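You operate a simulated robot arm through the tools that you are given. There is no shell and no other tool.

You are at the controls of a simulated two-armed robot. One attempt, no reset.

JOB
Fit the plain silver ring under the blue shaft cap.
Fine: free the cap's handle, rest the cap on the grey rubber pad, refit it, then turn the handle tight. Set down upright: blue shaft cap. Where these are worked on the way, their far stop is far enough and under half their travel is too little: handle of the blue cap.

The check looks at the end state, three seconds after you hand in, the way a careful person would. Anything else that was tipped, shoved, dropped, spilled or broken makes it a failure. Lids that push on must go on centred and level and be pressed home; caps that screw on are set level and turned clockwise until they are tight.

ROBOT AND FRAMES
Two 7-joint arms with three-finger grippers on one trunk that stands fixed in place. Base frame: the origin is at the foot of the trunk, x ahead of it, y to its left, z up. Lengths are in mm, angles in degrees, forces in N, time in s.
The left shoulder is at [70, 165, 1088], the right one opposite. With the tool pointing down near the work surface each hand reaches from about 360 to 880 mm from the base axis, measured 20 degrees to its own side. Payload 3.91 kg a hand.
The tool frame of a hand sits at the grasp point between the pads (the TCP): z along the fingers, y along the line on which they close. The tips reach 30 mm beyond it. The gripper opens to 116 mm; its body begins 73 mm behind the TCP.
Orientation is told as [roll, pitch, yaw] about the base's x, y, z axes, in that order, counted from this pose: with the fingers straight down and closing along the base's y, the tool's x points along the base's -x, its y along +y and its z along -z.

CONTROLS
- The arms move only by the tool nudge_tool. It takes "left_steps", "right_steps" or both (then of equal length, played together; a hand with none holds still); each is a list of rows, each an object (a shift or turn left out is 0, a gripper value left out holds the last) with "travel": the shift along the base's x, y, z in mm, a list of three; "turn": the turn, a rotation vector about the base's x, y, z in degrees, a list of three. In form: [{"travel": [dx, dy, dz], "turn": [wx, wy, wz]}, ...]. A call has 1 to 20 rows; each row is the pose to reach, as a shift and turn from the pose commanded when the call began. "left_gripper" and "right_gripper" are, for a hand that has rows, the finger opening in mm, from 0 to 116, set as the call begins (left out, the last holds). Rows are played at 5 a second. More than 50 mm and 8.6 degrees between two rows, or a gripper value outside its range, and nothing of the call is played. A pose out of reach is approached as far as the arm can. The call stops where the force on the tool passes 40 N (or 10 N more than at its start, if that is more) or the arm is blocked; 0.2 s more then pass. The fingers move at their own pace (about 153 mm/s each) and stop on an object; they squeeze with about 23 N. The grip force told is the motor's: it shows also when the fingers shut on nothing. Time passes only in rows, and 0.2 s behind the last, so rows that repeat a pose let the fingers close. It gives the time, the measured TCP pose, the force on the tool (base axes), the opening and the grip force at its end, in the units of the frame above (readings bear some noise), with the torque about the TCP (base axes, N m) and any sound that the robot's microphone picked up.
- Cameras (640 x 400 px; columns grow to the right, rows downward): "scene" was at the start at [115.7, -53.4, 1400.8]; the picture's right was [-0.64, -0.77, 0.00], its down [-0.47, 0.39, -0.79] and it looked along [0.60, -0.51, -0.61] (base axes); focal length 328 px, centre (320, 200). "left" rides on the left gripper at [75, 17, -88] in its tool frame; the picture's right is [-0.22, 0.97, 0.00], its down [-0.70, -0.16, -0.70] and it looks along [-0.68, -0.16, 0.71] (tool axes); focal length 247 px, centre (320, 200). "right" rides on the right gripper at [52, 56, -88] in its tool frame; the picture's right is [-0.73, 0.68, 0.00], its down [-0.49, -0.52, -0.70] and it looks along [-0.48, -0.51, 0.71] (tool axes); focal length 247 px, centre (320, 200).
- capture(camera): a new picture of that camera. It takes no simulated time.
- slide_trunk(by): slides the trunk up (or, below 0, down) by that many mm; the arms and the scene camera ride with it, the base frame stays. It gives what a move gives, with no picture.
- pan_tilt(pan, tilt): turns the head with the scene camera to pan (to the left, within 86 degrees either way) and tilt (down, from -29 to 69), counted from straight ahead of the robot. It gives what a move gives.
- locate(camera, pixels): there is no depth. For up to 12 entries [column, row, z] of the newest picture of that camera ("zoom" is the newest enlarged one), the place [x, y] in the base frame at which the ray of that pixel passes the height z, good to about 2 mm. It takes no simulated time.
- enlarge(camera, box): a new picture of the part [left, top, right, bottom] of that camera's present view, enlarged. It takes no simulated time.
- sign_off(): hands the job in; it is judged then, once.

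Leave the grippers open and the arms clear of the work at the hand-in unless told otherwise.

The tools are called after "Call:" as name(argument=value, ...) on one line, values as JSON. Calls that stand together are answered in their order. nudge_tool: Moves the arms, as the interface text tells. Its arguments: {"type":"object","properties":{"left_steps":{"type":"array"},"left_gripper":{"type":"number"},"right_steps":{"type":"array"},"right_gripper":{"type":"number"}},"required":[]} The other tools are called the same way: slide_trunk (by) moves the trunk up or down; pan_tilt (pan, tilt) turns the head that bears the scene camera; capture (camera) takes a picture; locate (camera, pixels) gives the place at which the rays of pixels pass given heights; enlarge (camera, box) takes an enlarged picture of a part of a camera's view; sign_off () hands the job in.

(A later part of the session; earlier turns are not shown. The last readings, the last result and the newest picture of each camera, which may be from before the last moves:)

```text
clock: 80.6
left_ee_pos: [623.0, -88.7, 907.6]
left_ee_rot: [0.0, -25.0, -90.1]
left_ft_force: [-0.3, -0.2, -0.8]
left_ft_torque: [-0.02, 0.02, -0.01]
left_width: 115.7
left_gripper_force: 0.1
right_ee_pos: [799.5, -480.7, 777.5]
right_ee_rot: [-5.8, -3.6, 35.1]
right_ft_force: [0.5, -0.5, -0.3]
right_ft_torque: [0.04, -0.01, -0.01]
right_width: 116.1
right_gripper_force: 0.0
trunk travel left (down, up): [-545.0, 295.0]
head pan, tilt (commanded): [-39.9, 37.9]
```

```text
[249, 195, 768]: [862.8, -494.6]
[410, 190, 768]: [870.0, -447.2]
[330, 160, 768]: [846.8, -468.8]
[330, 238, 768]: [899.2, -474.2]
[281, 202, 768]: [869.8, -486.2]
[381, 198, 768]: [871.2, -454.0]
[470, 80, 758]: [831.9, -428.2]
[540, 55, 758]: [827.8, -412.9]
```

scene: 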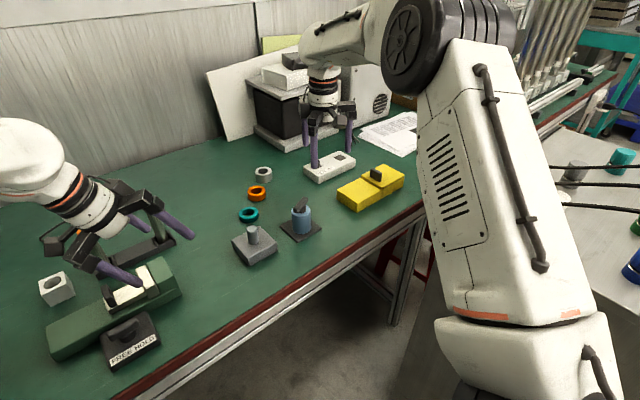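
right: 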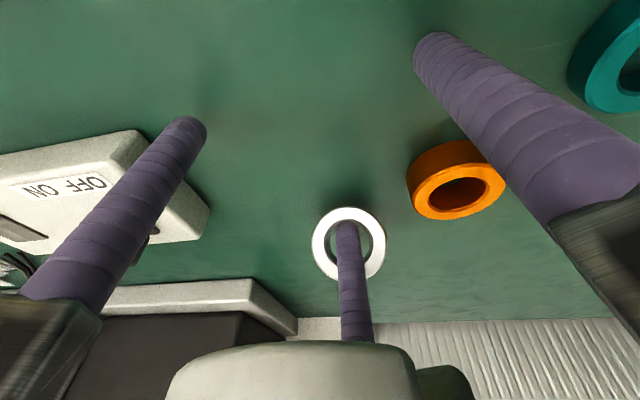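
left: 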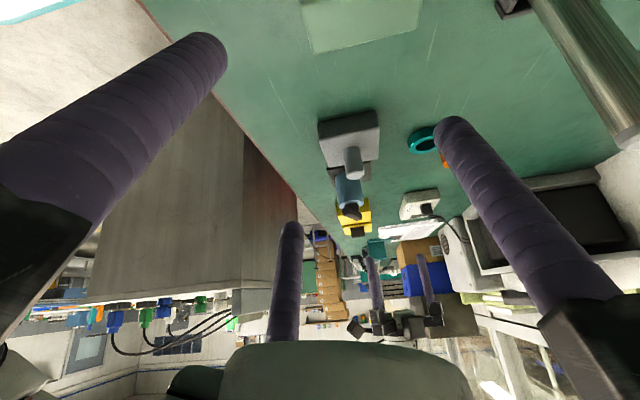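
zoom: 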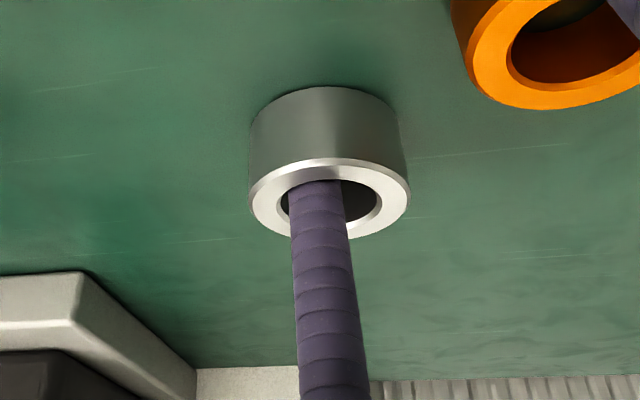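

The ring now sits at about (871,-471). A grasp tilted about 18° should work: the far finger pulls the top and the near fingers hold the bottom, so the ring lines up with the fingers when squeezed. First I'll lift the hook finger straight out, then back off to (775,-470,865) and un-tilt.

Call:
nudge_tool(right_steps=[{"travel": [0, 0, 10]}, {"travel": [0, 0, 22]}, {"travel": [0, 0, 40]}, {"travel": [0, 0, 55]}, {"travel": [-12, 5, 75]}, {"travel": [-24, 10, 87]}, {"travel": [-24, 10, 87]}])

Call:
nudge_tool(right_steps=[{"travel": [0, 0, 0], "turn": [1.4, 3.2, 0]}, {"travel": [0, 0, 0], "turn": [2.74, 6.45, 0]}, {"travel": [0, 0, 0], "turn": [2.74, 6.45, 0]}], right_gripper=80)

Call:
capture(camera="right")

```text
clock: 82.2
left_ee_pos: [623.4, -88.6, 906.3]
left_ee_rot: [0.2, -25.0, -90.0]
left_ft_force: [0.4, 0.3, -0.5]
left_ft_torque: [-0.03, 0.0, -0.02]
left_width: 116.1
left_gripper_force: 0.1
right_ee_pos: [774.7, -469.2, 864.9]
right_ee_rot: [-5.8, -3.6, 35.1]
right_ft_force: [0.0, -0.2, 0.3]
right_ft_torque: [0.01, 0.03, -0.02]
right_width: 116.0
right_gripper_force: 0.1
trunk travel left (down, up): [-545.0, 295.0]
head pan, tilt (commanded): [-39.9, 37.9]
```

```text
clock: 83.0
left_ee_pos: [622.6, -88.2, 906.3]
left_ee_rot: [-0.1, -25.0, -90.1]
left_ft_force: [-0.5, 0.6, -0.1]
left_ft_torque: [-0.01, 0.03, 0.01]
left_width: 116.1
left_gripper_force: 0.0
right_ee_pos: [774.5, -470.0, 865.0]
right_ee_rot: [0.1, 0.2, 34.9]
right_ft_force: [0.2, -0.8, 0.3]
right_ft_torque: [0.02, 0.01, -0.01]
right_width: 79.7
right_gripper_force: 0.0
trunk travel left (down, up): [-545.0, 295.0]
head pan, tilt (commanded): [-39.9, 37.9]
```

```text
taken
```

right: 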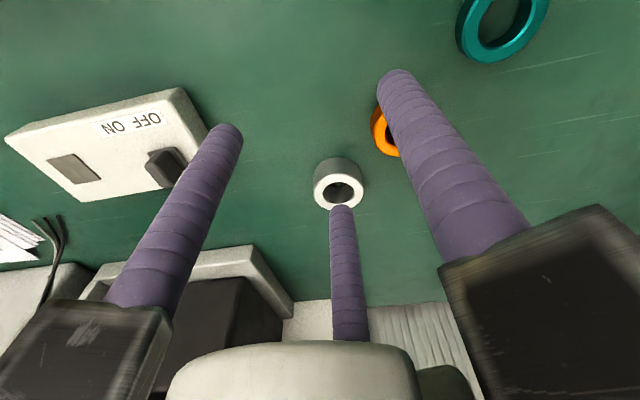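

The hand is vertical again and the ring stands flat. I'll re-locate it precisely from this view.

Call:
enlarge(camera="right", box=[290, 140, 420, 240])

Call:
enlarge(camera="scene", box=[230, 150, 310, 230])

```text
4.00 times, centred on (355, 190) of right
```

zoom: 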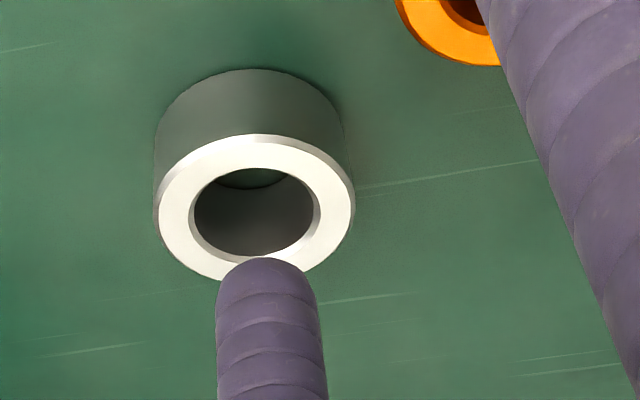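

```text
5.00 times, centred on (270, 190) of scene
```

zoom: 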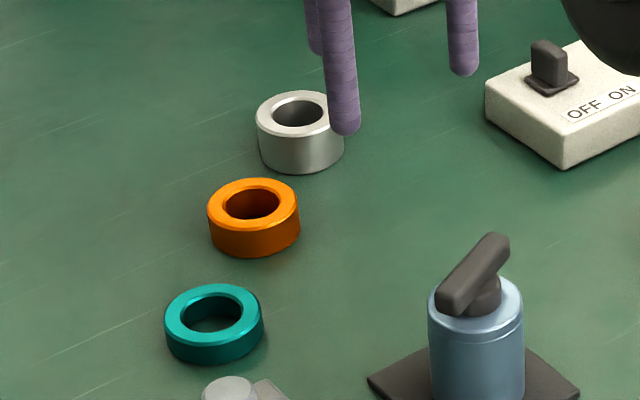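

Call:
locate(camera="zoom", pixels=[[300, 115, 768], [257, 118, 768], [300, 91, 768], [253, 203, 757], [208, 205, 757], [299, 205, 757], [214, 310, 752]])

Call:
locate(camera="right", pixels=[[338.5, 191, 768], [313.7, 194, 768], [363.7, 191, 768], [338.5, 174, 768], [338.5, 209.5, 768]])

```text
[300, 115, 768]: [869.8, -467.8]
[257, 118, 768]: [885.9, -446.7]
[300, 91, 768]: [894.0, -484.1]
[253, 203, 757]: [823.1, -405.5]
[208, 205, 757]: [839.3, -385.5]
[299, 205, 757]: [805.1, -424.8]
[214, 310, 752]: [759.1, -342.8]
```

```text
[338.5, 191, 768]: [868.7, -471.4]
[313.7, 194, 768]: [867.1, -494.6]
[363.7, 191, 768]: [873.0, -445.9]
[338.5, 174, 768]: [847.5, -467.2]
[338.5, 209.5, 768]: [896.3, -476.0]
```

The ring is at (870.5,-470) and the orange ring at (824,-406). Next I'll yaw to -11° so no finger comes near the orange ring, then tilt 18° outward here where there is reach to spare.

Call:
nudge_tool(right_steps=[{"travel": [-8, 0, 0], "turn": [0, 0, -7.7]}, {"travel": [-8, 0, 0], "turn": [0, 0, -15.4]}, {"travel": [-8, 0, 0], "turn": [0, 0, -23.1]}, {"travel": [-8, 0, 0], "turn": [0, 0, -30.8]}, {"travel": [-8, 0, 0], "turn": [0, 0, -38.5]}, {"travel": [-8, 0, 0], "turn": [0, 0, -46]}, {"travel": [-8, 0, 0], "turn": [0, 0, -46]}])

Call:
nudge_tool(right_steps=[{"travel": [0, 0, 0], "turn": [-2.1, -5.6, 0]}, {"travel": [0, 0, 0], "turn": [-4.3, -11.2, 0]}, {"travel": [0, 0, 0], "turn": [-6.4, -16.8, 0]}, {"travel": [0, 0, 0], "turn": [-6.4, -16.8, 0]}])

```text
clock: 84.6
left_ee_pos: [624.0, -87.8, 907.3]
left_ee_rot: [0.0, -25.1, -90.1]
left_ft_force: [0.5, 0.0, -0.9]
left_ft_torque: [0.01, 0.02, -0.01]
left_width: 116.2
left_gripper_force: 0.1
right_ee_pos: [767.6, -469.3, 865.0]
right_ee_rot: [0.1, 0.1, -11.2]
right_ft_force: [0.4, 0.4, 0.6]
right_ft_torque: [0.0, -0.05, -0.05]
right_width: 80.2
right_gripper_force: 0.0
trunk travel left (down, up): [-545.0, 295.0]
head pan, tilt (commanded): [-39.9, 37.9]
```

```text
clock: 85.6
left_ee_pos: [623.6, -88.0, 905.3]
left_ee_rot: [0.0, -25.1, -90.1]
left_ft_force: [-0.4, -0.4, -0.3]
left_ft_torque: [0.02, 0.01, 0.02]
left_width: 115.9
left_gripper_force: 0.1
right_ee_pos: [767.3, -469.4, 865.9]
right_ee_rot: [-3.0, -17.6, -10.4]
right_ft_force: [-0.3, 0.3, -0.4]
right_ft_torque: [0.01, 0.01, 0.01]
right_width: 79.9
right_gripper_force: 0.1
trunk travel left (down, up): [-545.0, 295.0]
head pan, tilt (commanded): [-39.9, 37.9]
```

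The tilt is set without the TCP moving. I'll move out over the ring at (859.5,-466,828).

Call:
nudge_tool(right_steps=[{"travel": [25, 1, -8]}, {"travel": [50, 2, -16]}, {"travel": [72, 3, -26]}, {"travel": [92, 3.5, -37]}, {"travel": [92, 3.5, -37]}])

Call:
capture(camera="right")

Call:
enlarge(camera="scene", box=[220, 120, 320, 220])

```text
clock: 86.8
left_ee_pos: [622.3, -88.3, 907.3]
left_ee_rot: [0.1, -25.0, -90.1]
left_ft_force: [-0.1, 0.4, 0.8]
left_ft_torque: [-0.04, 0.0, 0.05]
left_width: 116.1
left_gripper_force: 0.1
right_ee_pos: [858.9, -466.4, 828.4]
right_ee_rot: [-3.2, -17.8, -10.7]
right_ft_force: [-0.1, -0.3, 1.5]
right_ft_torque: [-0.02, -0.04, -0.04]
right_width: 79.9
right_gripper_force: 0.0
trunk travel left (down, up): [-545.0, 295.0]
head pan, tilt (commanded): [-39.9, 37.9]
```

```text
taken
```

right: 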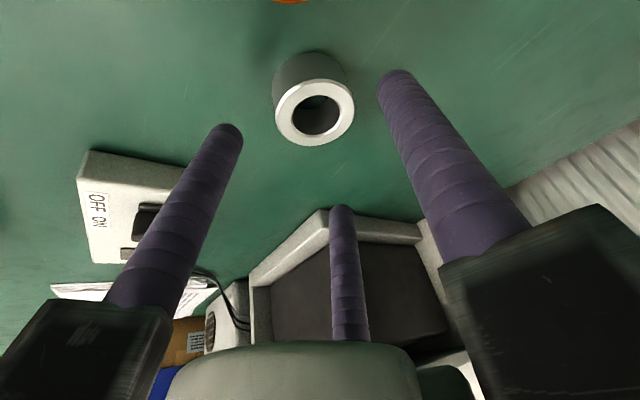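

```text
4.00 times, centred on (270, 170) of scene
```

zoom: 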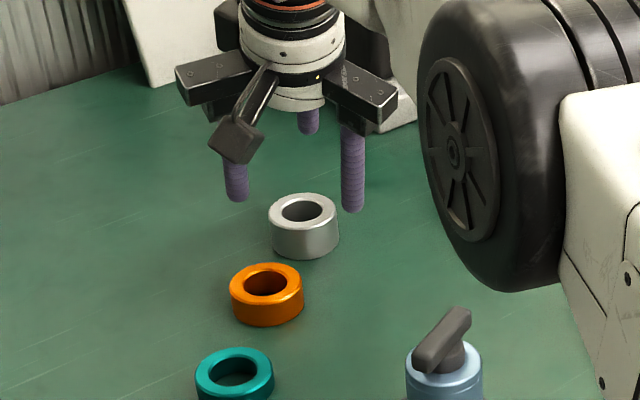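

The hand is over the ring with no reach warning, and the three fingers surround the ring at (315,110). I'll descend 33 mm and check the clearances.

Call:
nudge_tool(right_steps=[{"travel": [0, 0, -11]}, {"travel": [0, 0, -22]}, {"travel": [0, 0, -33]}, {"travel": [0, 0, -33]}])

Call:
capture(camera="right")

Call:
enlarge(camera="scene", box=[230, 140, 310, 220])

Call:
enlarge(camera="right", box=[220, 60, 440, 240])

```text
clock: 87.8
left_ee_pos: [623.8, -88.5, 906.2]
left_ee_rot: [0.0, -25.0, -90.1]
left_ft_force: [-0.3, 0.0, -0.1]
left_ft_torque: [0.01, -0.05, -0.02]
left_width: 116.2
left_gripper_force: 0.0
right_ee_pos: [859.2, -466.0, 795.5]
right_ee_rot: [-3.0, -17.6, -10.6]
right_ft_force: [-0.6, -0.4, -0.3]
right_ft_torque: [0.01, 0.01, -0.03]
right_width: 80.2
right_gripper_force: 0.1
trunk travel left (down, up): [-545.0, 295.0]
head pan, tilt (commanded): [-39.9, 37.9]
```

```text
taken
```

right: 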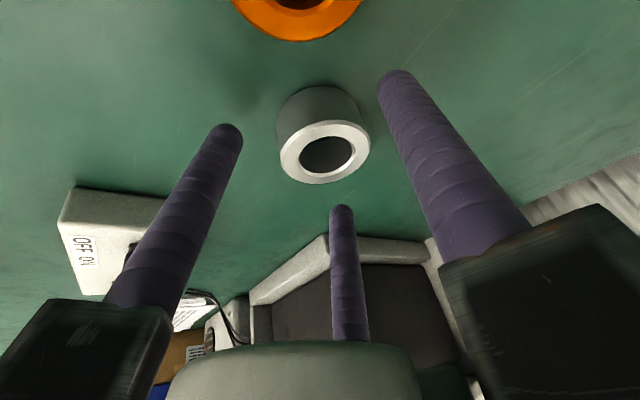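

```text
5.00 times, centred on (270, 180) of scene
```

zoom: 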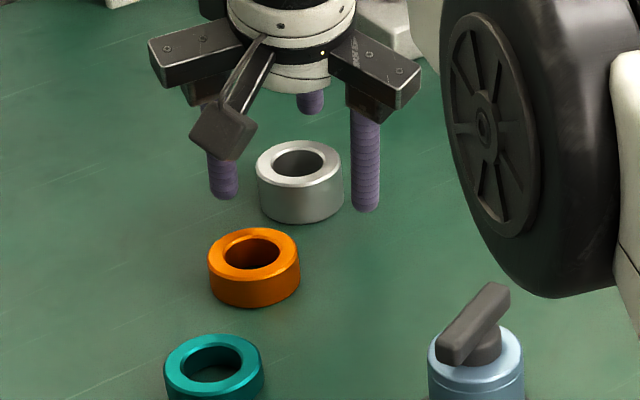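

```text
2.22 times, centred on (330, 150) of right
```

zoom: 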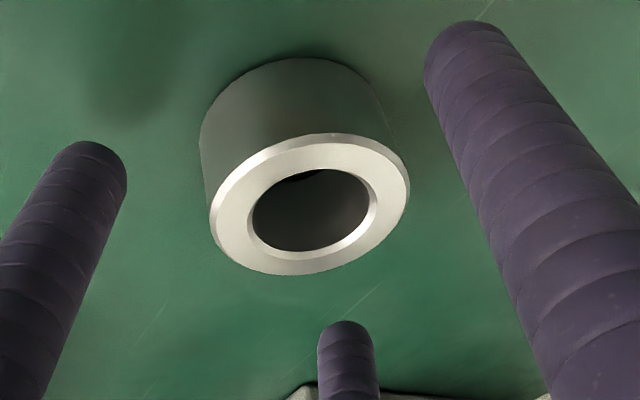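

The ring is well inside the three fingers. I'll descend the last 15 mm to TCP z≈780, watching the forces.

Call:
nudge_tool(right_steps=[{"travel": [0, 0, -5]}, {"travel": [0, 0, -10]}, {"travel": [0, 0, -15]}, {"travel": [0, 0, -15]}])

Call:
enlarge(camera="scene", box=[230, 140, 310, 220])

Call:
enlarge(camera="right", box=[220, 60, 440, 260])

```text
clock: 88.8
left_ee_pos: [624.4, -88.0, 906.4]
left_ee_rot: [0.0, -25.0, -90.1]
left_ft_force: [0.2, -0.3, 0.2]
left_ft_torque: [0.0, 0.02, 0.0]
left_width: 115.9
left_gripper_force: 0.0
right_ee_pos: [859.5, -467.4, 781.3]
right_ee_rot: [-3.1, -17.7, -10.6]
right_ft_force: [-1.1, -0.4, 1.7]
right_ft_torque: [-0.04, 0.09, 0.03]
right_width: 79.9
right_gripper_force: 0.2
trunk travel left (down, up): [-545.0, 295.0]
head pan, tilt (commanded): [-39.9, 37.9]
```

```text
5.00 times, centred on (270, 180) of scene
```

zoom: 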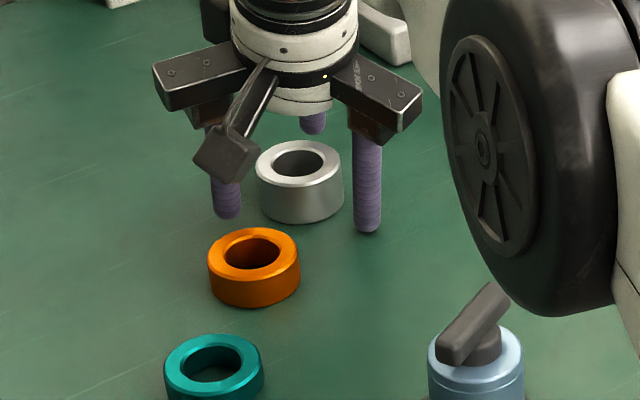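

```text
2.00 times, centred on (330, 160) of right
```

zoom: 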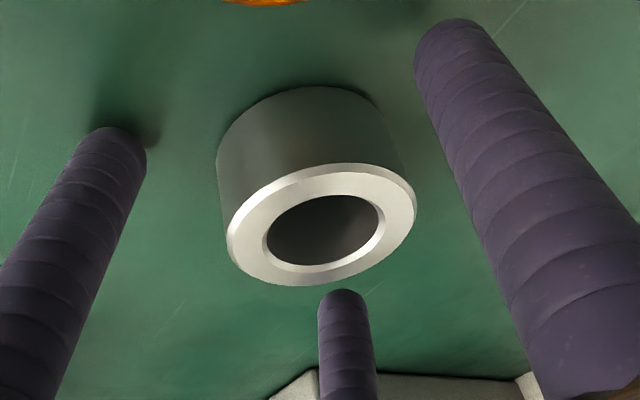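

A finger is just about touching the table (1.7 N). I'll close part way to 58 mm and look.

Call:
nudge_tool(right_steps=[{"travel": [0, 0, 0.5]}, {"travel": [0, 0, 0.5]}], right_gripper=58)

Call:
enlarge(camera="right", box=[220, 60, 440, 260])

Call:
enlarge(camera="scene", box=[230, 140, 310, 220])

```text
clock: 89.4
left_ee_pos: [624.3, -88.9, 905.7]
left_ee_rot: [0.0, -24.9, -90.2]
left_ft_force: [-0.5, 0.5, 1.3]
left_ft_torque: [0.01, -0.02, 0.0]
left_width: 115.9
left_gripper_force: 0.0
right_ee_pos: [860.7, -466.7, 781.7]
right_ee_rot: [-3.2, -17.6, -10.6]
right_ft_force: [2.1, -2.5, 3.7]
right_ft_torque: [-0.15, -0.13, -0.06]
right_width: 59.9
right_gripper_force: 1.8
trunk travel left (down, up): [-545.0, 295.0]
head pan, tilt (commanded): [-39.9, 37.9]
```

```text
2.00 times, centred on (330, 160) of right
```

zoom: 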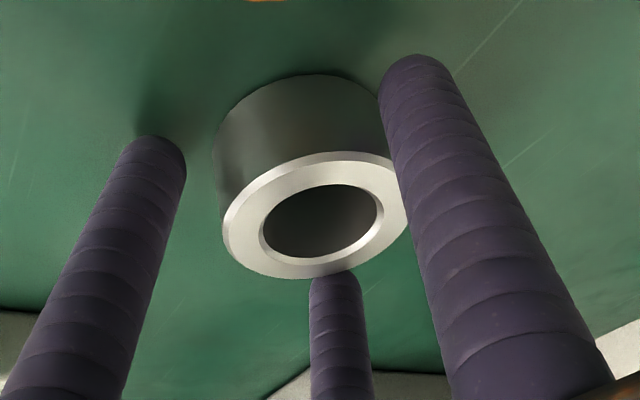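

```text
5.00 times, centred on (270, 180) of scene
```

zoom: 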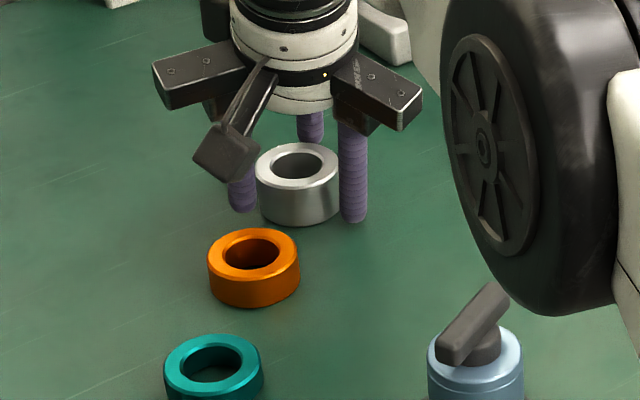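

The far finger has met the ring's far side lightly. I'll close fully and let the fingers stop on the ring.

Call:
nudge_tool(right_steps=[{"travel": [0, 0, 0]}, {"travel": [0, 0, 0]}, {"travel": [0, 0, 0]}, {"travel": [0, 0, 0]}], right_gripper=40)

Call:
enlarge(camera="right", box=[220, 60, 440, 260])

Call:
enlarge(camera="scene", box=[230, 140, 310, 220])

```text
clock: 90.4
left_ee_pos: [622.4, -87.8, 907.5]
left_ee_rot: [0.0, -25.1, -90.1]
left_ft_force: [-0.8, -0.4, -0.3]
left_ft_torque: [0.0, 0.02, 0.0]
left_width: 115.9
left_gripper_force: 0.1
right_ee_pos: [859.7, -466.7, 782.0]
right_ee_rot: [-3.0, -17.8, -10.7]
right_ft_force: [6.4, -4.6, 8.7]
right_ft_torque: [-0.19, -0.43, -0.12]
right_width: 53.0
right_gripper_force: 23.1
trunk travel left (down, up): [-545.0, 295.0]
head pan, tilt (commanded): [-39.9, 37.9]
```

```text
2.00 times, centred on (330, 160) of right
```

zoom: 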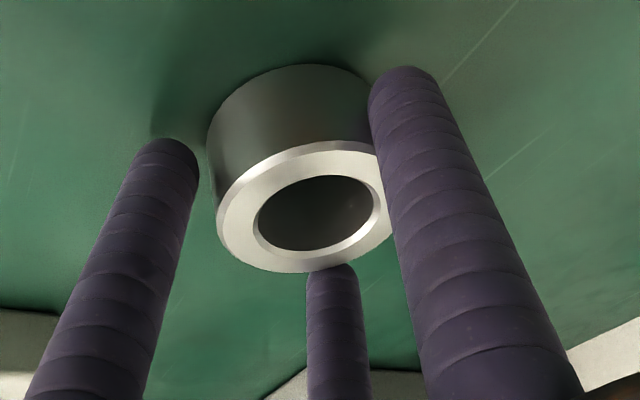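

```text
5.00 times, centred on (270, 180) of scene
```

zoom: 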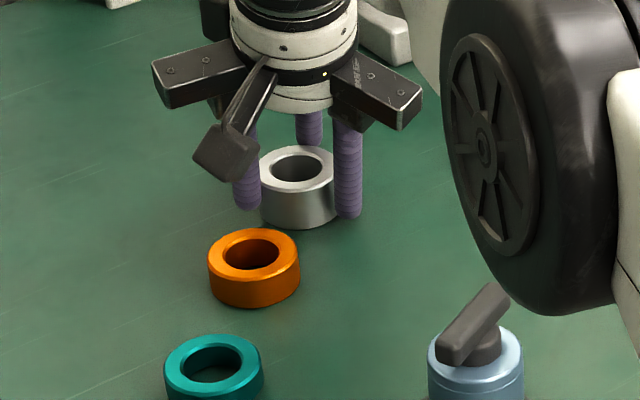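

The grip is on (53 mm, 23 N) with the ring still flat. The far finger overlaps its top edge only a little. I'll try a small 4 mm lift and look.

Call:
nudge_tool(right_steps=[{"travel": [0, 0, 2]}, {"travel": [0, 0, 4]}, {"travel": [0, 0, 4]}])

Call:
enlarge(camera="right", box=[220, 60, 440, 260])

Call:
enlarge(camera="scene", box=[230, 140, 310, 220])

```text
clock: 91.2
left_ee_pos: [623.9, -88.6, 906.8]
left_ee_rot: [0.1, -25.0, -90.1]
left_ft_force: [0.0, 0.6, -0.3]
left_ft_torque: [-0.03, -0.01, -0.02]
left_width: 116.2
left_gripper_force: 0.1
right_ee_pos: [859.8, -465.4, 784.3]
right_ee_rot: [-3.1, -17.5, -10.5]
right_ft_force: [-0.3, 1.1, 0.5]
right_ft_torque: [0.05, -0.05, 0.05]
right_width: 50.6
right_gripper_force: 22.8
trunk travel left (down, up): [-545.0, 295.0]
head pan, tilt (commanded): [-39.9, 37.9]
```

```text
2.00 times, centred on (330, 160) of right
```

zoom: 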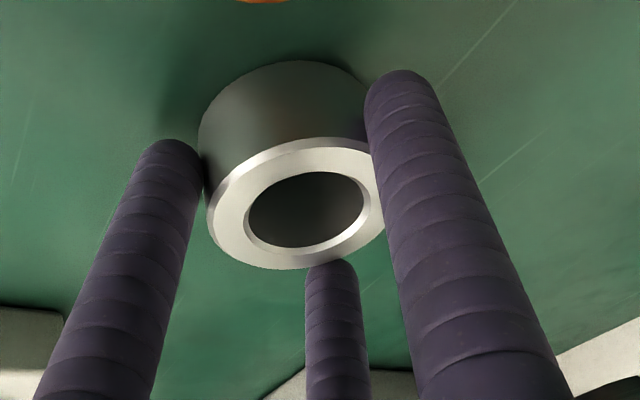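

```text
5.00 times, centred on (270, 180) of scene
```

zoom: 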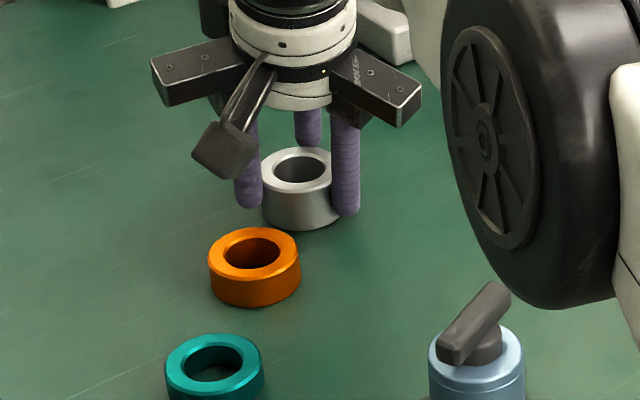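

All three fingers now touch the ring (50.6 mm). I'll lift another 8 mm slowly and look.

Call:
nudge_tool(right_steps=[{"travel": [0, 0, 2]}, {"travel": [0, 0, 4]}, {"travel": [0, 0, 6]}, {"travel": [0, 0, 8]}, {"travel": [0, 0, 8]}])

Call:
enlarge(camera="right", box=[220, 60, 440, 260])

Call:
enlarge(camera="scene", box=[230, 140, 310, 220])

```text
clock: 92.4
left_ee_pos: [625.9, -88.9, 906.2]
left_ee_rot: [0.0, -25.0, -90.1]
left_ft_force: [-0.3, 0.4, 1.0]
left_ft_torque: [-0.02, 0.01, 0.02]
left_width: 116.0
left_gripper_force: 0.0
right_ee_pos: [860.0, -466.7, 792.4]
right_ee_rot: [-3.1, -17.6, -10.6]
right_ft_force: [0.4, 0.7, -1.1]
right_ft_torque: [0.01, 0.02, 0.0]
right_width: 50.7
right_gripper_force: 23.2
trunk travel left (down, up): [-545.0, 295.0]
head pan, tilt (commanded): [-39.9, 37.9]
```

```text
2.00 times, centred on (330, 160) of right
```

zoom: 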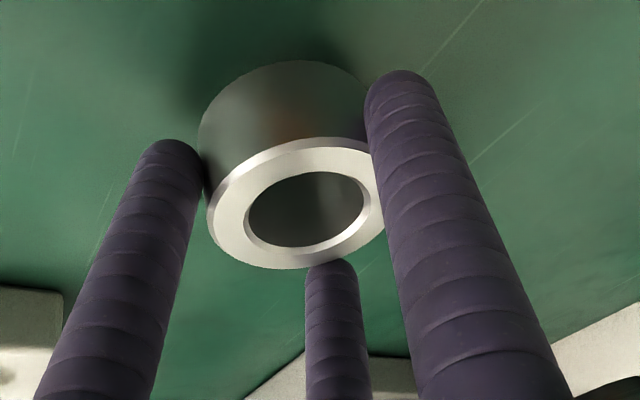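

```text
5.00 times, centred on (270, 180) of scene
```

zoom: 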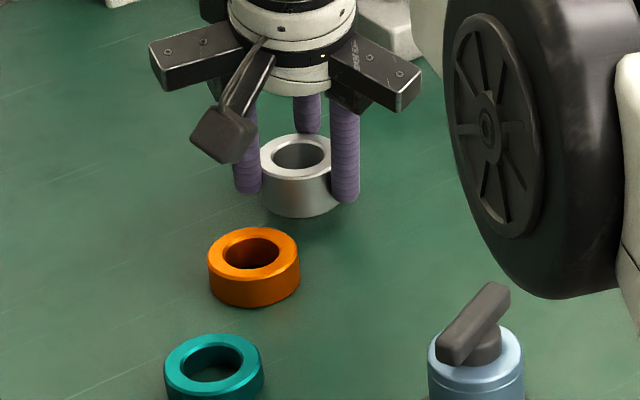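

The ring is held, lifts with the hand and is level; the load is about 1 N. I'll locate it relative to the hand.

Call:
enlarge(camera="scene", box=[230, 140, 310, 220])

Call:
locate(camera="zoom", pixels=[[299, 156, 779], [299, 156, 776], [262, 157, 779], [299, 133, 779], [299, 178, 779]])

Call:
capture(camera="right")

Call:
locate(camera="right", pixels=[[318, 161, 779], [273, 170, 779], [362, 155, 779], [320, 129, 779], [315, 193, 779]])

```text
5.00 times, centred on (270, 180) of scene
```

zoom: 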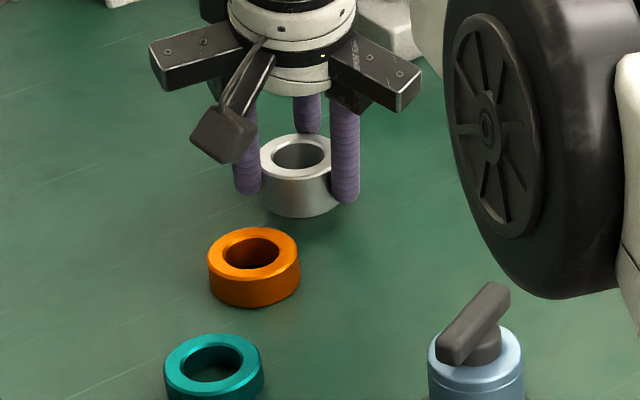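

```text
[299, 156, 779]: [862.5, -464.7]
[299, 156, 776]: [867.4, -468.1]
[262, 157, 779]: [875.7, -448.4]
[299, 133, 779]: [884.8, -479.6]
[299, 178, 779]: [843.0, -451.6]
```

```text
taken
```

right: 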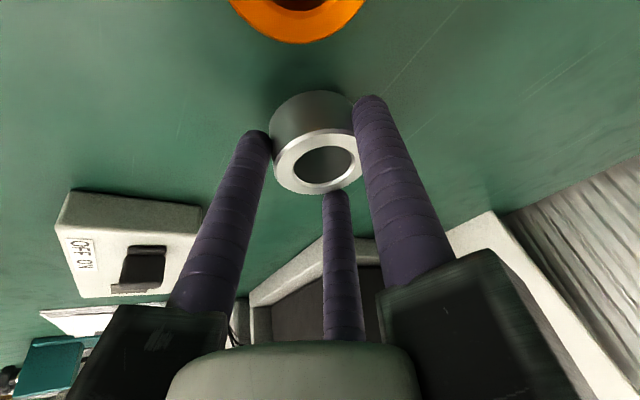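

```text
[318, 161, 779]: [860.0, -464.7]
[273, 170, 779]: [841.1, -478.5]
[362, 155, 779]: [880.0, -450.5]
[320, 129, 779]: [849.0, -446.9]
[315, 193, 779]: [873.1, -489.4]
```

The ring's top centre is about (861.5,-465), nearly under the TCP, and it is tilted only a few degrees. I'll lift it, carry it inward and set it on a free patch of table near (750,-480), so I can re-grasp it with the hand vertical.

Call:
nudge_tool(right_steps=[{"travel": [0, 0, 8]}, {"travel": [0, 0, 18]}, {"travel": [0, 0, 28]}, {"travel": [-15, -2, 35]}, {"travel": [-35, -4, 35]}, {"travel": [-55, -6, 35]}, {"travel": [-75, -8, 35]}, {"travel": [-95, -11, 35]}, {"travel": [-112, -13.5, 35]}, {"travel": [-112, -13.5, 35]}])

Call:
capture(camera="right")

Call:
enlarge(camera="scene", box=[230, 140, 340, 250])

```text
clock: 94.6
left_ee_pos: [624.7, -88.2, 907.4]
left_ee_rot: [0.1, -25.0, -90.1]
left_ft_force: [-0.1, 0.0, 0.0]
left_ft_torque: [-0.02, -0.01, -0.03]
left_width: 116.1
left_gripper_force: 0.0
right_ee_pos: [748.5, -481.3, 826.8]
right_ee_rot: [-3.0, -17.5, -10.7]
right_ft_force: [1.4, 0.5, -0.5]
right_ft_torque: [-0.01, 0.04, -0.01]
right_width: 50.3
right_gripper_force: 22.9
trunk travel left (down, up): [-545.0, 295.0]
head pan, tilt (commanded): [-39.9, 37.9]
```

```text
taken
```

right: 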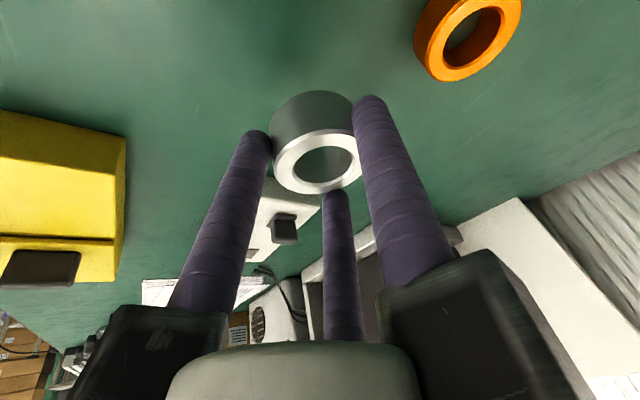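

```text
3.64 times, centred on (285, 195) of scene
```

zoom: 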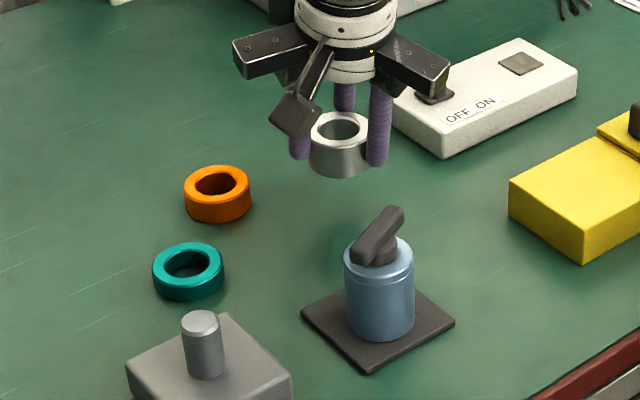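

The ring is held well. I'll lower it 38 mm, then step down until it touches the table.

Call:
nudge_tool(right_steps=[{"travel": [0, 0, -10]}, {"travel": [0, 0, -20]}, {"travel": [0, 0, -30]}, {"travel": [0, 0, -38]}, {"travel": [0, 0, -38]}])

Call:
nudge_tool(right_steps=[{"travel": [0, 0, -1.5]}, {"travel": [0, 0, -3]}, {"travel": [0, 0, -3]}])

Call:
nudge_tool(right_steps=[{"travel": [0, 0, -1]}, {"travel": [0, 0, -2]}, {"travel": [0, 0, -2]}])

```text
clock: 95.8
left_ee_pos: [622.8, -88.0, 907.8]
left_ee_rot: [0.0, -25.0, -90.1]
left_ft_force: [-1.3, 0.6, 0.2]
left_ft_torque: [0.01, 0.0, -0.02]
left_width: 116.0
left_gripper_force: 0.0
right_ee_pos: [747.8, -479.9, 788.0]
right_ee_rot: [-3.1, -17.6, -10.6]
right_ft_force: [0.3, -1.0, -1.6]
right_ft_torque: [-0.01, -0.01, -0.01]
right_width: 50.1
right_gripper_force: 22.8
trunk travel left (down, up): [-545.0, 295.0]
head pan, tilt (commanded): [-39.9, 37.9]
```

```text
clock: 96.6
left_ee_pos: [623.6, -87.8, 906.4]
left_ee_rot: [0.0, -25.0, -90.1]
left_ft_force: [-0.2, 0.1, 0.1]
left_ft_torque: [0.0, 0.0, 0.02]
left_width: 115.7
left_gripper_force: 0.0
right_ee_pos: [746.9, -479.8, 787.1]
right_ee_rot: [-3.1, -17.7, -10.5]
right_ft_force: [0.4, 0.3, -0.8]
right_ft_torque: [-0.04, 0.01, 0.04]
right_width: 50.3
right_gripper_force: 22.9
trunk travel left (down, up): [-545.0, 295.0]
head pan, tilt (commanded): [-39.9, 37.9]
```

```text
clock: 97.4
left_ee_pos: [623.7, -88.2, 906.8]
left_ee_rot: [0.0, -25.0, -90.1]
left_ft_force: [-1.1, -0.1, -0.4]
left_ft_torque: [0.0, 0.01, 0.0]
left_width: 116.1
left_gripper_force: 0.0
right_ee_pos: [748.8, -480.0, 785.3]
right_ee_rot: [-3.0, -17.6, -10.6]
right_ft_force: [-1.2, 0.6, 0.1]
right_ft_torque: [0.02, 0.01, -0.03]
right_width: 50.3
right_gripper_force: 23.3
trunk travel left (down, up): [-545.0, 295.0]
head pan, tilt (commanded): [-39.9, 37.9]
```

Call:
nudge_tool(right_steps=[{"travel": [0, 0, -1]}, {"travel": [0, 0, -1]}])

Call:
nudge_tool(right_steps=[{"travel": [0, 0, -1]}, {"travel": [0, 0, -1]}])

Call:
enlarge(camera="right", box=[220, 60, 440, 260])

Call:
enlarge(camera="scene", box=[250, 150, 330, 230])

```text
clock: 98.0
left_ee_pos: [624.3, -87.8, 906.8]
left_ee_rot: [0.0, -25.1, -90.1]
left_ft_force: [0.8, 0.6, -0.4]
left_ft_torque: [-0.02, 0.0, -0.01]
left_width: 116.0
left_gripper_force: 0.1
right_ee_pos: [747.7, -480.3, 784.9]
right_ee_rot: [-3.1, -17.7, -10.5]
right_ft_force: [-0.4, -0.4, 3.9]
right_ft_torque: [-0.13, -0.04, -0.03]
right_width: 50.2
right_gripper_force: 23.1
trunk travel left (down, up): [-545.0, 295.0]
head pan, tilt (commanded): [-39.9, 37.9]
```

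```text
clock: 98.6
left_ee_pos: [623.3, -87.2, 907.1]
left_ee_rot: [0.1, -25.0, -90.2]
left_ft_force: [-0.1, 0.9, 0.6]
left_ft_torque: [-0.01, 0.02, 0.02]
left_width: 115.9
left_gripper_force: 0.0
right_ee_pos: [748.0, -479.4, 784.3]
right_ee_rot: [-3.1, -17.7, -10.7]
right_ft_force: [0.7, -2.1, 8.7]
right_ft_torque: [-0.35, -0.19, 0.0]
right_width: 50.0
right_gripper_force: 23.3
trunk travel left (down, up): [-545.0, 295.0]
head pan, tilt (commanded): [-39.9, 37.9]
```

```text
2.00 times, centred on (330, 160) of right
```

zoom: 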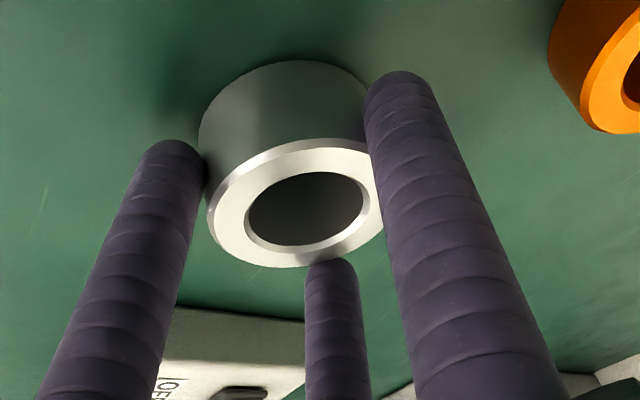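

```text
5.00 times, centred on (290, 190) of scene
```

zoom: 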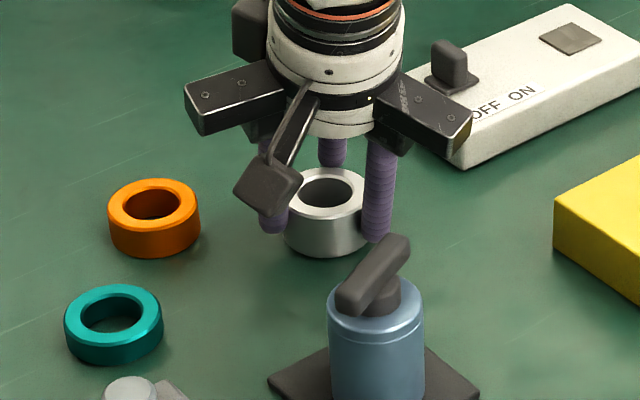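

The ring is on the table (+8.7 N). I'll open the fingers and look.

Call:
nudge_tool(right_steps=[{"travel": [0, 0, 1]}, {"travel": [0, 0, 1]}, {"travel": [0, 0, 1]}], right_gripper=84)

Call:
enlarge(camera="right", box=[220, 60, 440, 260])

Call:
enlarge(camera="scene", box=[250, 150, 330, 230])

```text
clock: 99.4
left_ee_pos: [623.0, -88.0, 905.4]
left_ee_rot: [0.0, -25.0, -90.1]
left_ft_force: [-0.1, 0.4, -0.3]
left_ft_torque: [0.01, 0.01, -0.02]
left_width: 116.1
left_gripper_force: 0.2
right_ee_pos: [746.8, -480.9, 783.9]
right_ee_rot: [-3.2, -17.5, -10.7]
right_ft_force: [-0.7, -0.1, 0.0]
right_ft_torque: [0.01, -0.01, 0.01]
right_width: 84.0
right_gripper_force: 0.1
trunk travel left (down, up): [-545.0, 295.0]
head pan, tilt (commanded): [-39.9, 37.9]
```

```text
2.00 times, centred on (330, 160) of right
```

zoom: 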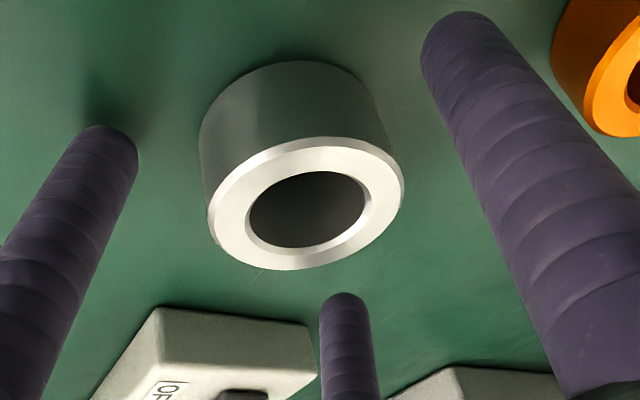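

```text
5.00 times, centred on (290, 190) of scene
```

zoom: 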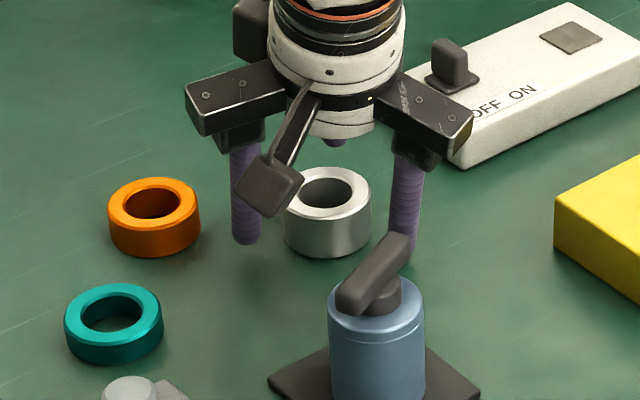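

The ring stands flat and free near (749,-479). I'll raise the hand 65 mm and return it to vertical.

Call:
nudge_tool(right_steps=[{"travel": [0, 0, 15]}, {"travel": [0, 0, 32]}, {"travel": [0, 0, 50]}, {"travel": [0, 0, 66]}, {"travel": [0, 0, 66]}])

Call:
nudge_tool(right_steps=[{"travel": [0, 0, 0], "turn": [2.1, 5.6, 0]}, {"travel": [0, 0, 0], "turn": [4.3, 11.2, 0]}, {"travel": [0, 0, 0], "turn": [6.4, 16.8, 0]}, {"travel": [0, 0, 0], "turn": [6.4, 16.8, 0]}])

Call:
enlarge(camera="right", box=[240, 40, 420, 220])

Call:
locate(camera="zoom", pixels=[[320, 200, 768], [320, 200, 740]])

```text
clock: 100.6
left_ee_pos: [624.5, -89.2, 906.2]
left_ee_rot: [0.1, -25.0, -90.1]
left_ft_force: [0.6, 0.0, 0.6]
left_ft_torque: [0.02, -0.03, -0.01]
left_width: 116.1
left_gripper_force: 0.0
right_ee_pos: [748.2, -480.2, 849.7]
right_ee_rot: [-3.2, -17.6, -10.6]
right_ft_force: [0.2, 0.3, 1.0]
right_ft_torque: [0.0, 0.02, -0.04]
right_width: 84.0
right_gripper_force: 0.1
trunk travel left (down, up): [-545.0, 295.0]
head pan, tilt (commanded): [-39.9, 37.9]
```

```text
clock: 101.6
left_ee_pos: [623.4, -87.2, 907.2]
left_ee_rot: [0.0, -25.0, -90.2]
left_ft_force: [0.1, 0.0, 0.5]
left_ft_torque: [0.03, -0.04, -0.01]
left_width: 116.1
left_gripper_force: 0.0
right_ee_pos: [747.0, -479.8, 851.0]
right_ee_rot: [0.1, 0.1, -11.0]
right_ft_force: [0.0, -0.5, -0.3]
right_ft_torque: [0.0, 0.02, -0.05]
right_width: 83.9
right_gripper_force: 0.1
trunk travel left (down, up): [-545.0, 295.0]
head pan, tilt (commanded): [-39.9, 37.9]
```

```text
2.22 times, centred on (330, 130) of right
```

zoom: 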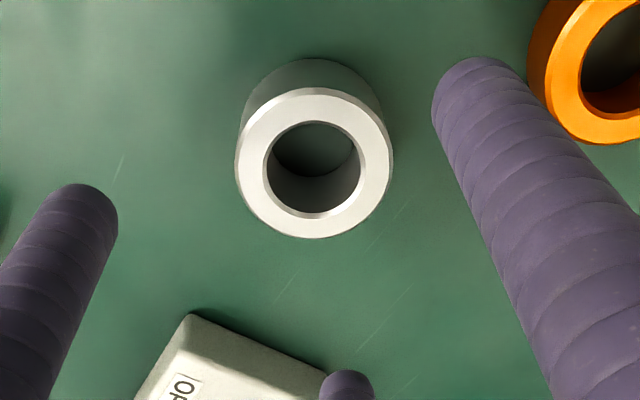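

```text
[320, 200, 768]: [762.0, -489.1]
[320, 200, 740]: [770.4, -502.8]
```

The hand is vertical over the ring. I'll locate the ring's outline in this zoom.

Call:
locate(camera="zoom", pixels=[[314, 163, 768], [236, 170, 768], [392, 158, 768], [316, 88, 768], [313, 238, 768], [266, 170, 768], [361, 165, 768], [314, 122, 768], [314, 215, 768]])

```text
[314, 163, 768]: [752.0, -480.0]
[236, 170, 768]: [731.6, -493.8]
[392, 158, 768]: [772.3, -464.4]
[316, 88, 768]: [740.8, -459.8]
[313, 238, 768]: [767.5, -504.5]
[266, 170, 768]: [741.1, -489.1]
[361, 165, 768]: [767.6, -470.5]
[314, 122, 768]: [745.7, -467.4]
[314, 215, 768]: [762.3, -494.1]
```

The ring centre is (752.8,-480.5). I'll centre over it and descend vertically with the fingers open at 84, stopping with the tips about 5 mm above the table.

Call:
nudge_tool(right_steps=[{"travel": [5.3, -0.7, -10]}, {"travel": [5.3, -0.7, -25]}, {"travel": [5.3, -0.7, -40]}, {"travel": [5.3, -0.7, -55]}, {"travel": [5.3, -0.7, -68]}, {"travel": [5.3, -0.7, -77]}, {"travel": [5.3, -0.7, -77]}])

Call:
enlarge(camera="right", box=[200, 60, 440, 260])

Call:
enlarge(camera="scene", box=[250, 150, 330, 230])

```text
clock: 103.2
left_ee_pos: [624.3, -87.7, 906.6]
left_ee_rot: [0.0, -24.9, -90.2]
left_ft_force: [-0.1, 0.7, -0.1]
left_ft_torque: [0.02, 0.0, -0.04]
left_width: 115.8
left_gripper_force: 0.2
right_ee_pos: [753.2, -480.2, 772.5]
right_ee_rot: [0.1, 0.0, -11.1]
right_ft_force: [-0.5, 0.0, 0.6]
right_ft_torque: [0.02, 0.01, 0.01]
right_width: 83.9
right_gripper_force: 0.1
trunk travel left (down, up): [-545.0, 295.0]
head pan, tilt (commanded): [-39.9, 37.9]
```

```text
2.00 times, centred on (320, 160) of right
```

zoom: 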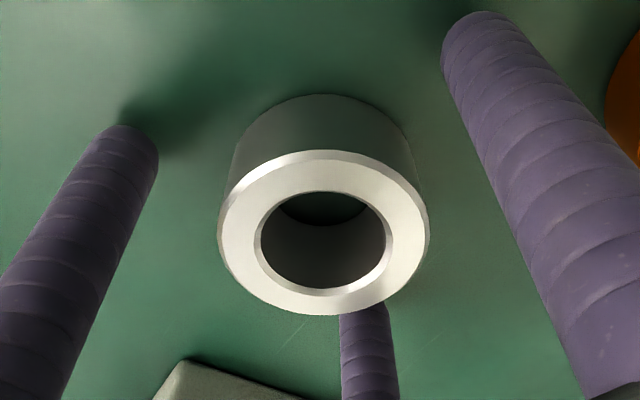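

```text
5.00 times, centred on (290, 190) of scene
```

zoom: 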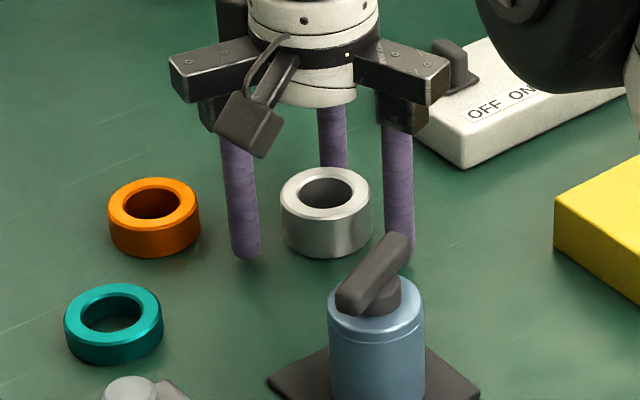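

The fingers surround the ring vertically. I'll close on it.

Call:
nudge_tool(right_steps=[{"travel": [0, 0, 0.5]}, {"travel": [0, 0, 0.5]}, {"travel": [0, 0, 0.5]}], right_gripper=58)

Call:
nudge_tool(right_steps=[{"travel": [0, 0, 0]}, {"travel": [0, 0, 0]}, {"travel": [0, 0, 0]}], right_gripper=40)

Call:
enlarge(camera="right", box=[200, 60, 440, 260])

```text
clock: 104.0
left_ee_pos: [623.9, -89.2, 905.9]
left_ee_rot: [0.1, -25.0, -90.2]
left_ft_force: [0.7, -0.5, 0.5]
left_ft_torque: [-0.04, -0.01, 0.03]
left_width: 116.3
left_gripper_force: 0.1
right_ee_pos: [753.4, -479.5, 774.1]
right_ee_rot: [0.1, 0.1, -11.2]
right_ft_force: [-0.4, -0.3, -0.9]
right_ft_torque: [-0.03, -0.03, -0.01]
right_width: 57.9
right_gripper_force: 0.1
trunk travel left (down, up): [-545.0, 295.0]
head pan, tilt (commanded): [-39.9, 37.9]
```

```text
clock: 104.8
left_ee_pos: [623.6, -88.0, 906.5]
left_ee_rot: [0.1, -25.0, -90.2]
left_ft_force: [0.3, 0.8, -0.6]
left_ft_torque: [0.02, 0.0, 0.0]
left_width: 116.0
left_gripper_force: 0.2
right_ee_pos: [753.0, -480.7, 772.6]
right_ee_rot: [0.2, 0.1, -11.2]
right_ft_force: [1.0, -0.7, 1.1]
right_ft_torque: [-0.03, -0.11, -0.02]
right_width: 50.7
right_gripper_force: 22.6
trunk travel left (down, up): [-545.0, 295.0]
head pan, tilt (commanded): [-39.9, 37.9]
```

```text
2.00 times, centred on (320, 160) of right
```

zoom: 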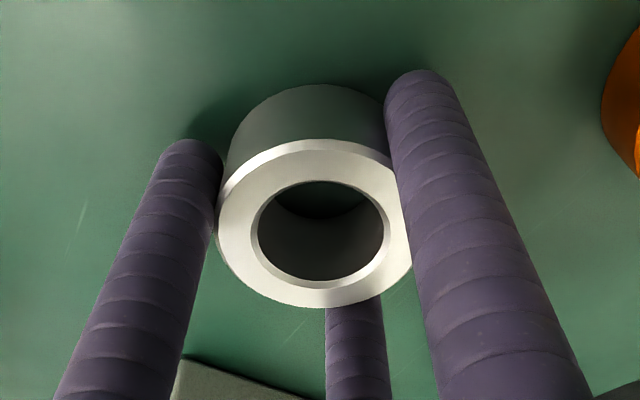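

The ring is gripped level at 50.7 mm. I'll lift it to clear everything and move part way toward the shaft.

Call:
nudge_tool(right_steps=[{"travel": [0, 0, 8]}, {"travel": [0, 0, 20]}, {"travel": [0, 0, 40]}, {"travel": [0, 0, 65]}, {"travel": [0, 0, 90]}, {"travel": [0, 0, 110]}, {"travel": [-15, 24, 110]}, {"travel": [-30, 48, 110]}, {"travel": [-45, 72, 110]}, {"travel": [-58, 95, 110]}, {"travel": [-58, 95, 110]}])

Call:
enlarge(camera="scene", box=[225, 190, 325, 290])

Call:
enlarge(camera="left", box=[300, 95, 420, 215])

```text
clock: 107.2
left_ee_pos: [624.4, -88.3, 906.1]
left_ee_rot: [0.0, -25.0, -90.1]
left_ft_force: [-0.3, 0.1, 0.0]
left_ft_torque: [0.03, -0.02, -0.01]
left_width: 116.2
left_gripper_force: 0.1
right_ee_pos: [694.8, -385.7, 882.4]
right_ee_rot: [0.2, 0.2, -11.1]
right_ft_force: [1.5, 0.0, -1.1]
right_ft_torque: [0.01, 0.0, -0.01]
right_width: 50.8
right_gripper_force: 22.6
trunk travel left (down, up): [-545.0, 295.0]
head pan, tilt (commanded): [-39.9, 37.9]
```

```text
4.00 times, centred on (275, 240) of scene
```

zoom: 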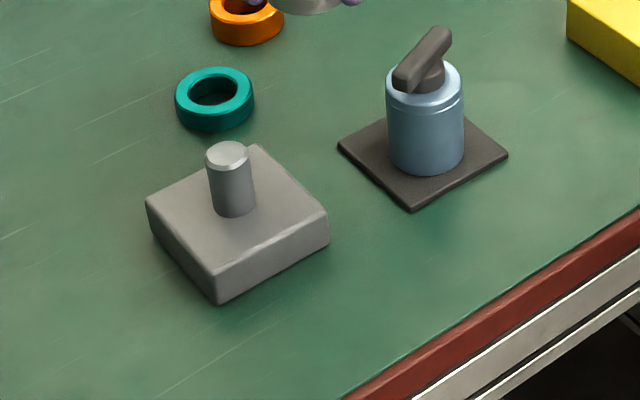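

```text
3.33 times, centred on (360, 155) of left
```

zoom: 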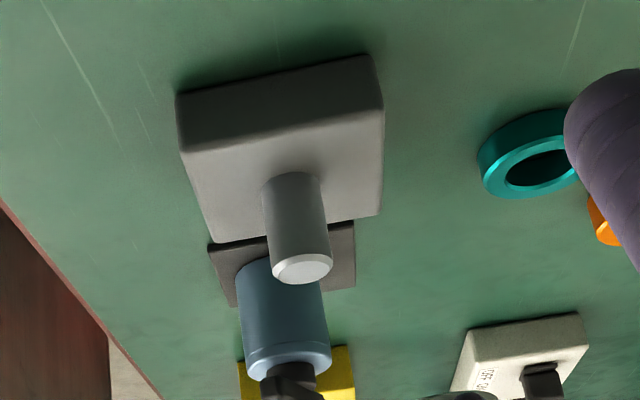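

Call:
locate(camera="zoom", pixels=[[302, 269, 805], [302, 269, 812], [302, 269, 819], [292, 186, 762], [292, 186, 768], [181, 147, 766], [383, 105, 766], [213, 240, 766], [380, 213, 766]])

Call:
enlarge(camera="scene", box=[225, 190, 325, 290])

Call:
locate(camera="zoom", pixels=[[227.5, 154, 805], [227.5, 154, 812], [227.5, 154, 819], [233.5, 203, 766], [147, 205, 764], [258, 147, 764], [328, 217, 764], [218, 275, 764], [425, 150, 740]])

```text
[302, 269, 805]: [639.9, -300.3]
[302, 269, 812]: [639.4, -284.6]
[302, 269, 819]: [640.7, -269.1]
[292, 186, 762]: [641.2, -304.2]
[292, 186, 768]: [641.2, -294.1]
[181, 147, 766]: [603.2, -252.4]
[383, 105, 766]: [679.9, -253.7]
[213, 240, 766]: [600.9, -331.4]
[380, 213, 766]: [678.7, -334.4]
```

```text
4.00 times, centred on (275, 240) of scene
```

zoom: 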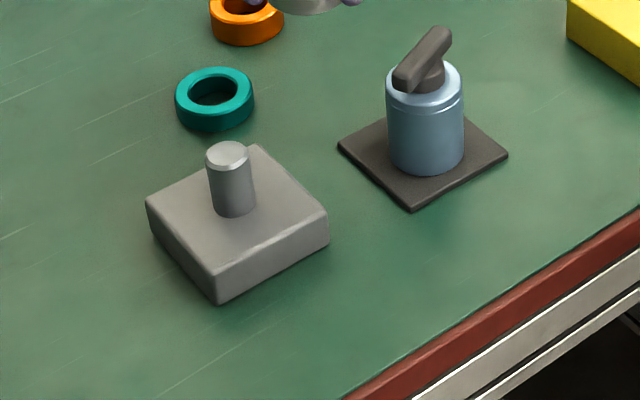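

```text
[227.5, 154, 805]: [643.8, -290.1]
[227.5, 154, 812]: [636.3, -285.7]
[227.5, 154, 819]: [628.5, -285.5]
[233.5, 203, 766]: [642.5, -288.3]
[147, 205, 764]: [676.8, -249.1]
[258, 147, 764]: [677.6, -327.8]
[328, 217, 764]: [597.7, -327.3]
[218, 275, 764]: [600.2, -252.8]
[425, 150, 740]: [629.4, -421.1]
```

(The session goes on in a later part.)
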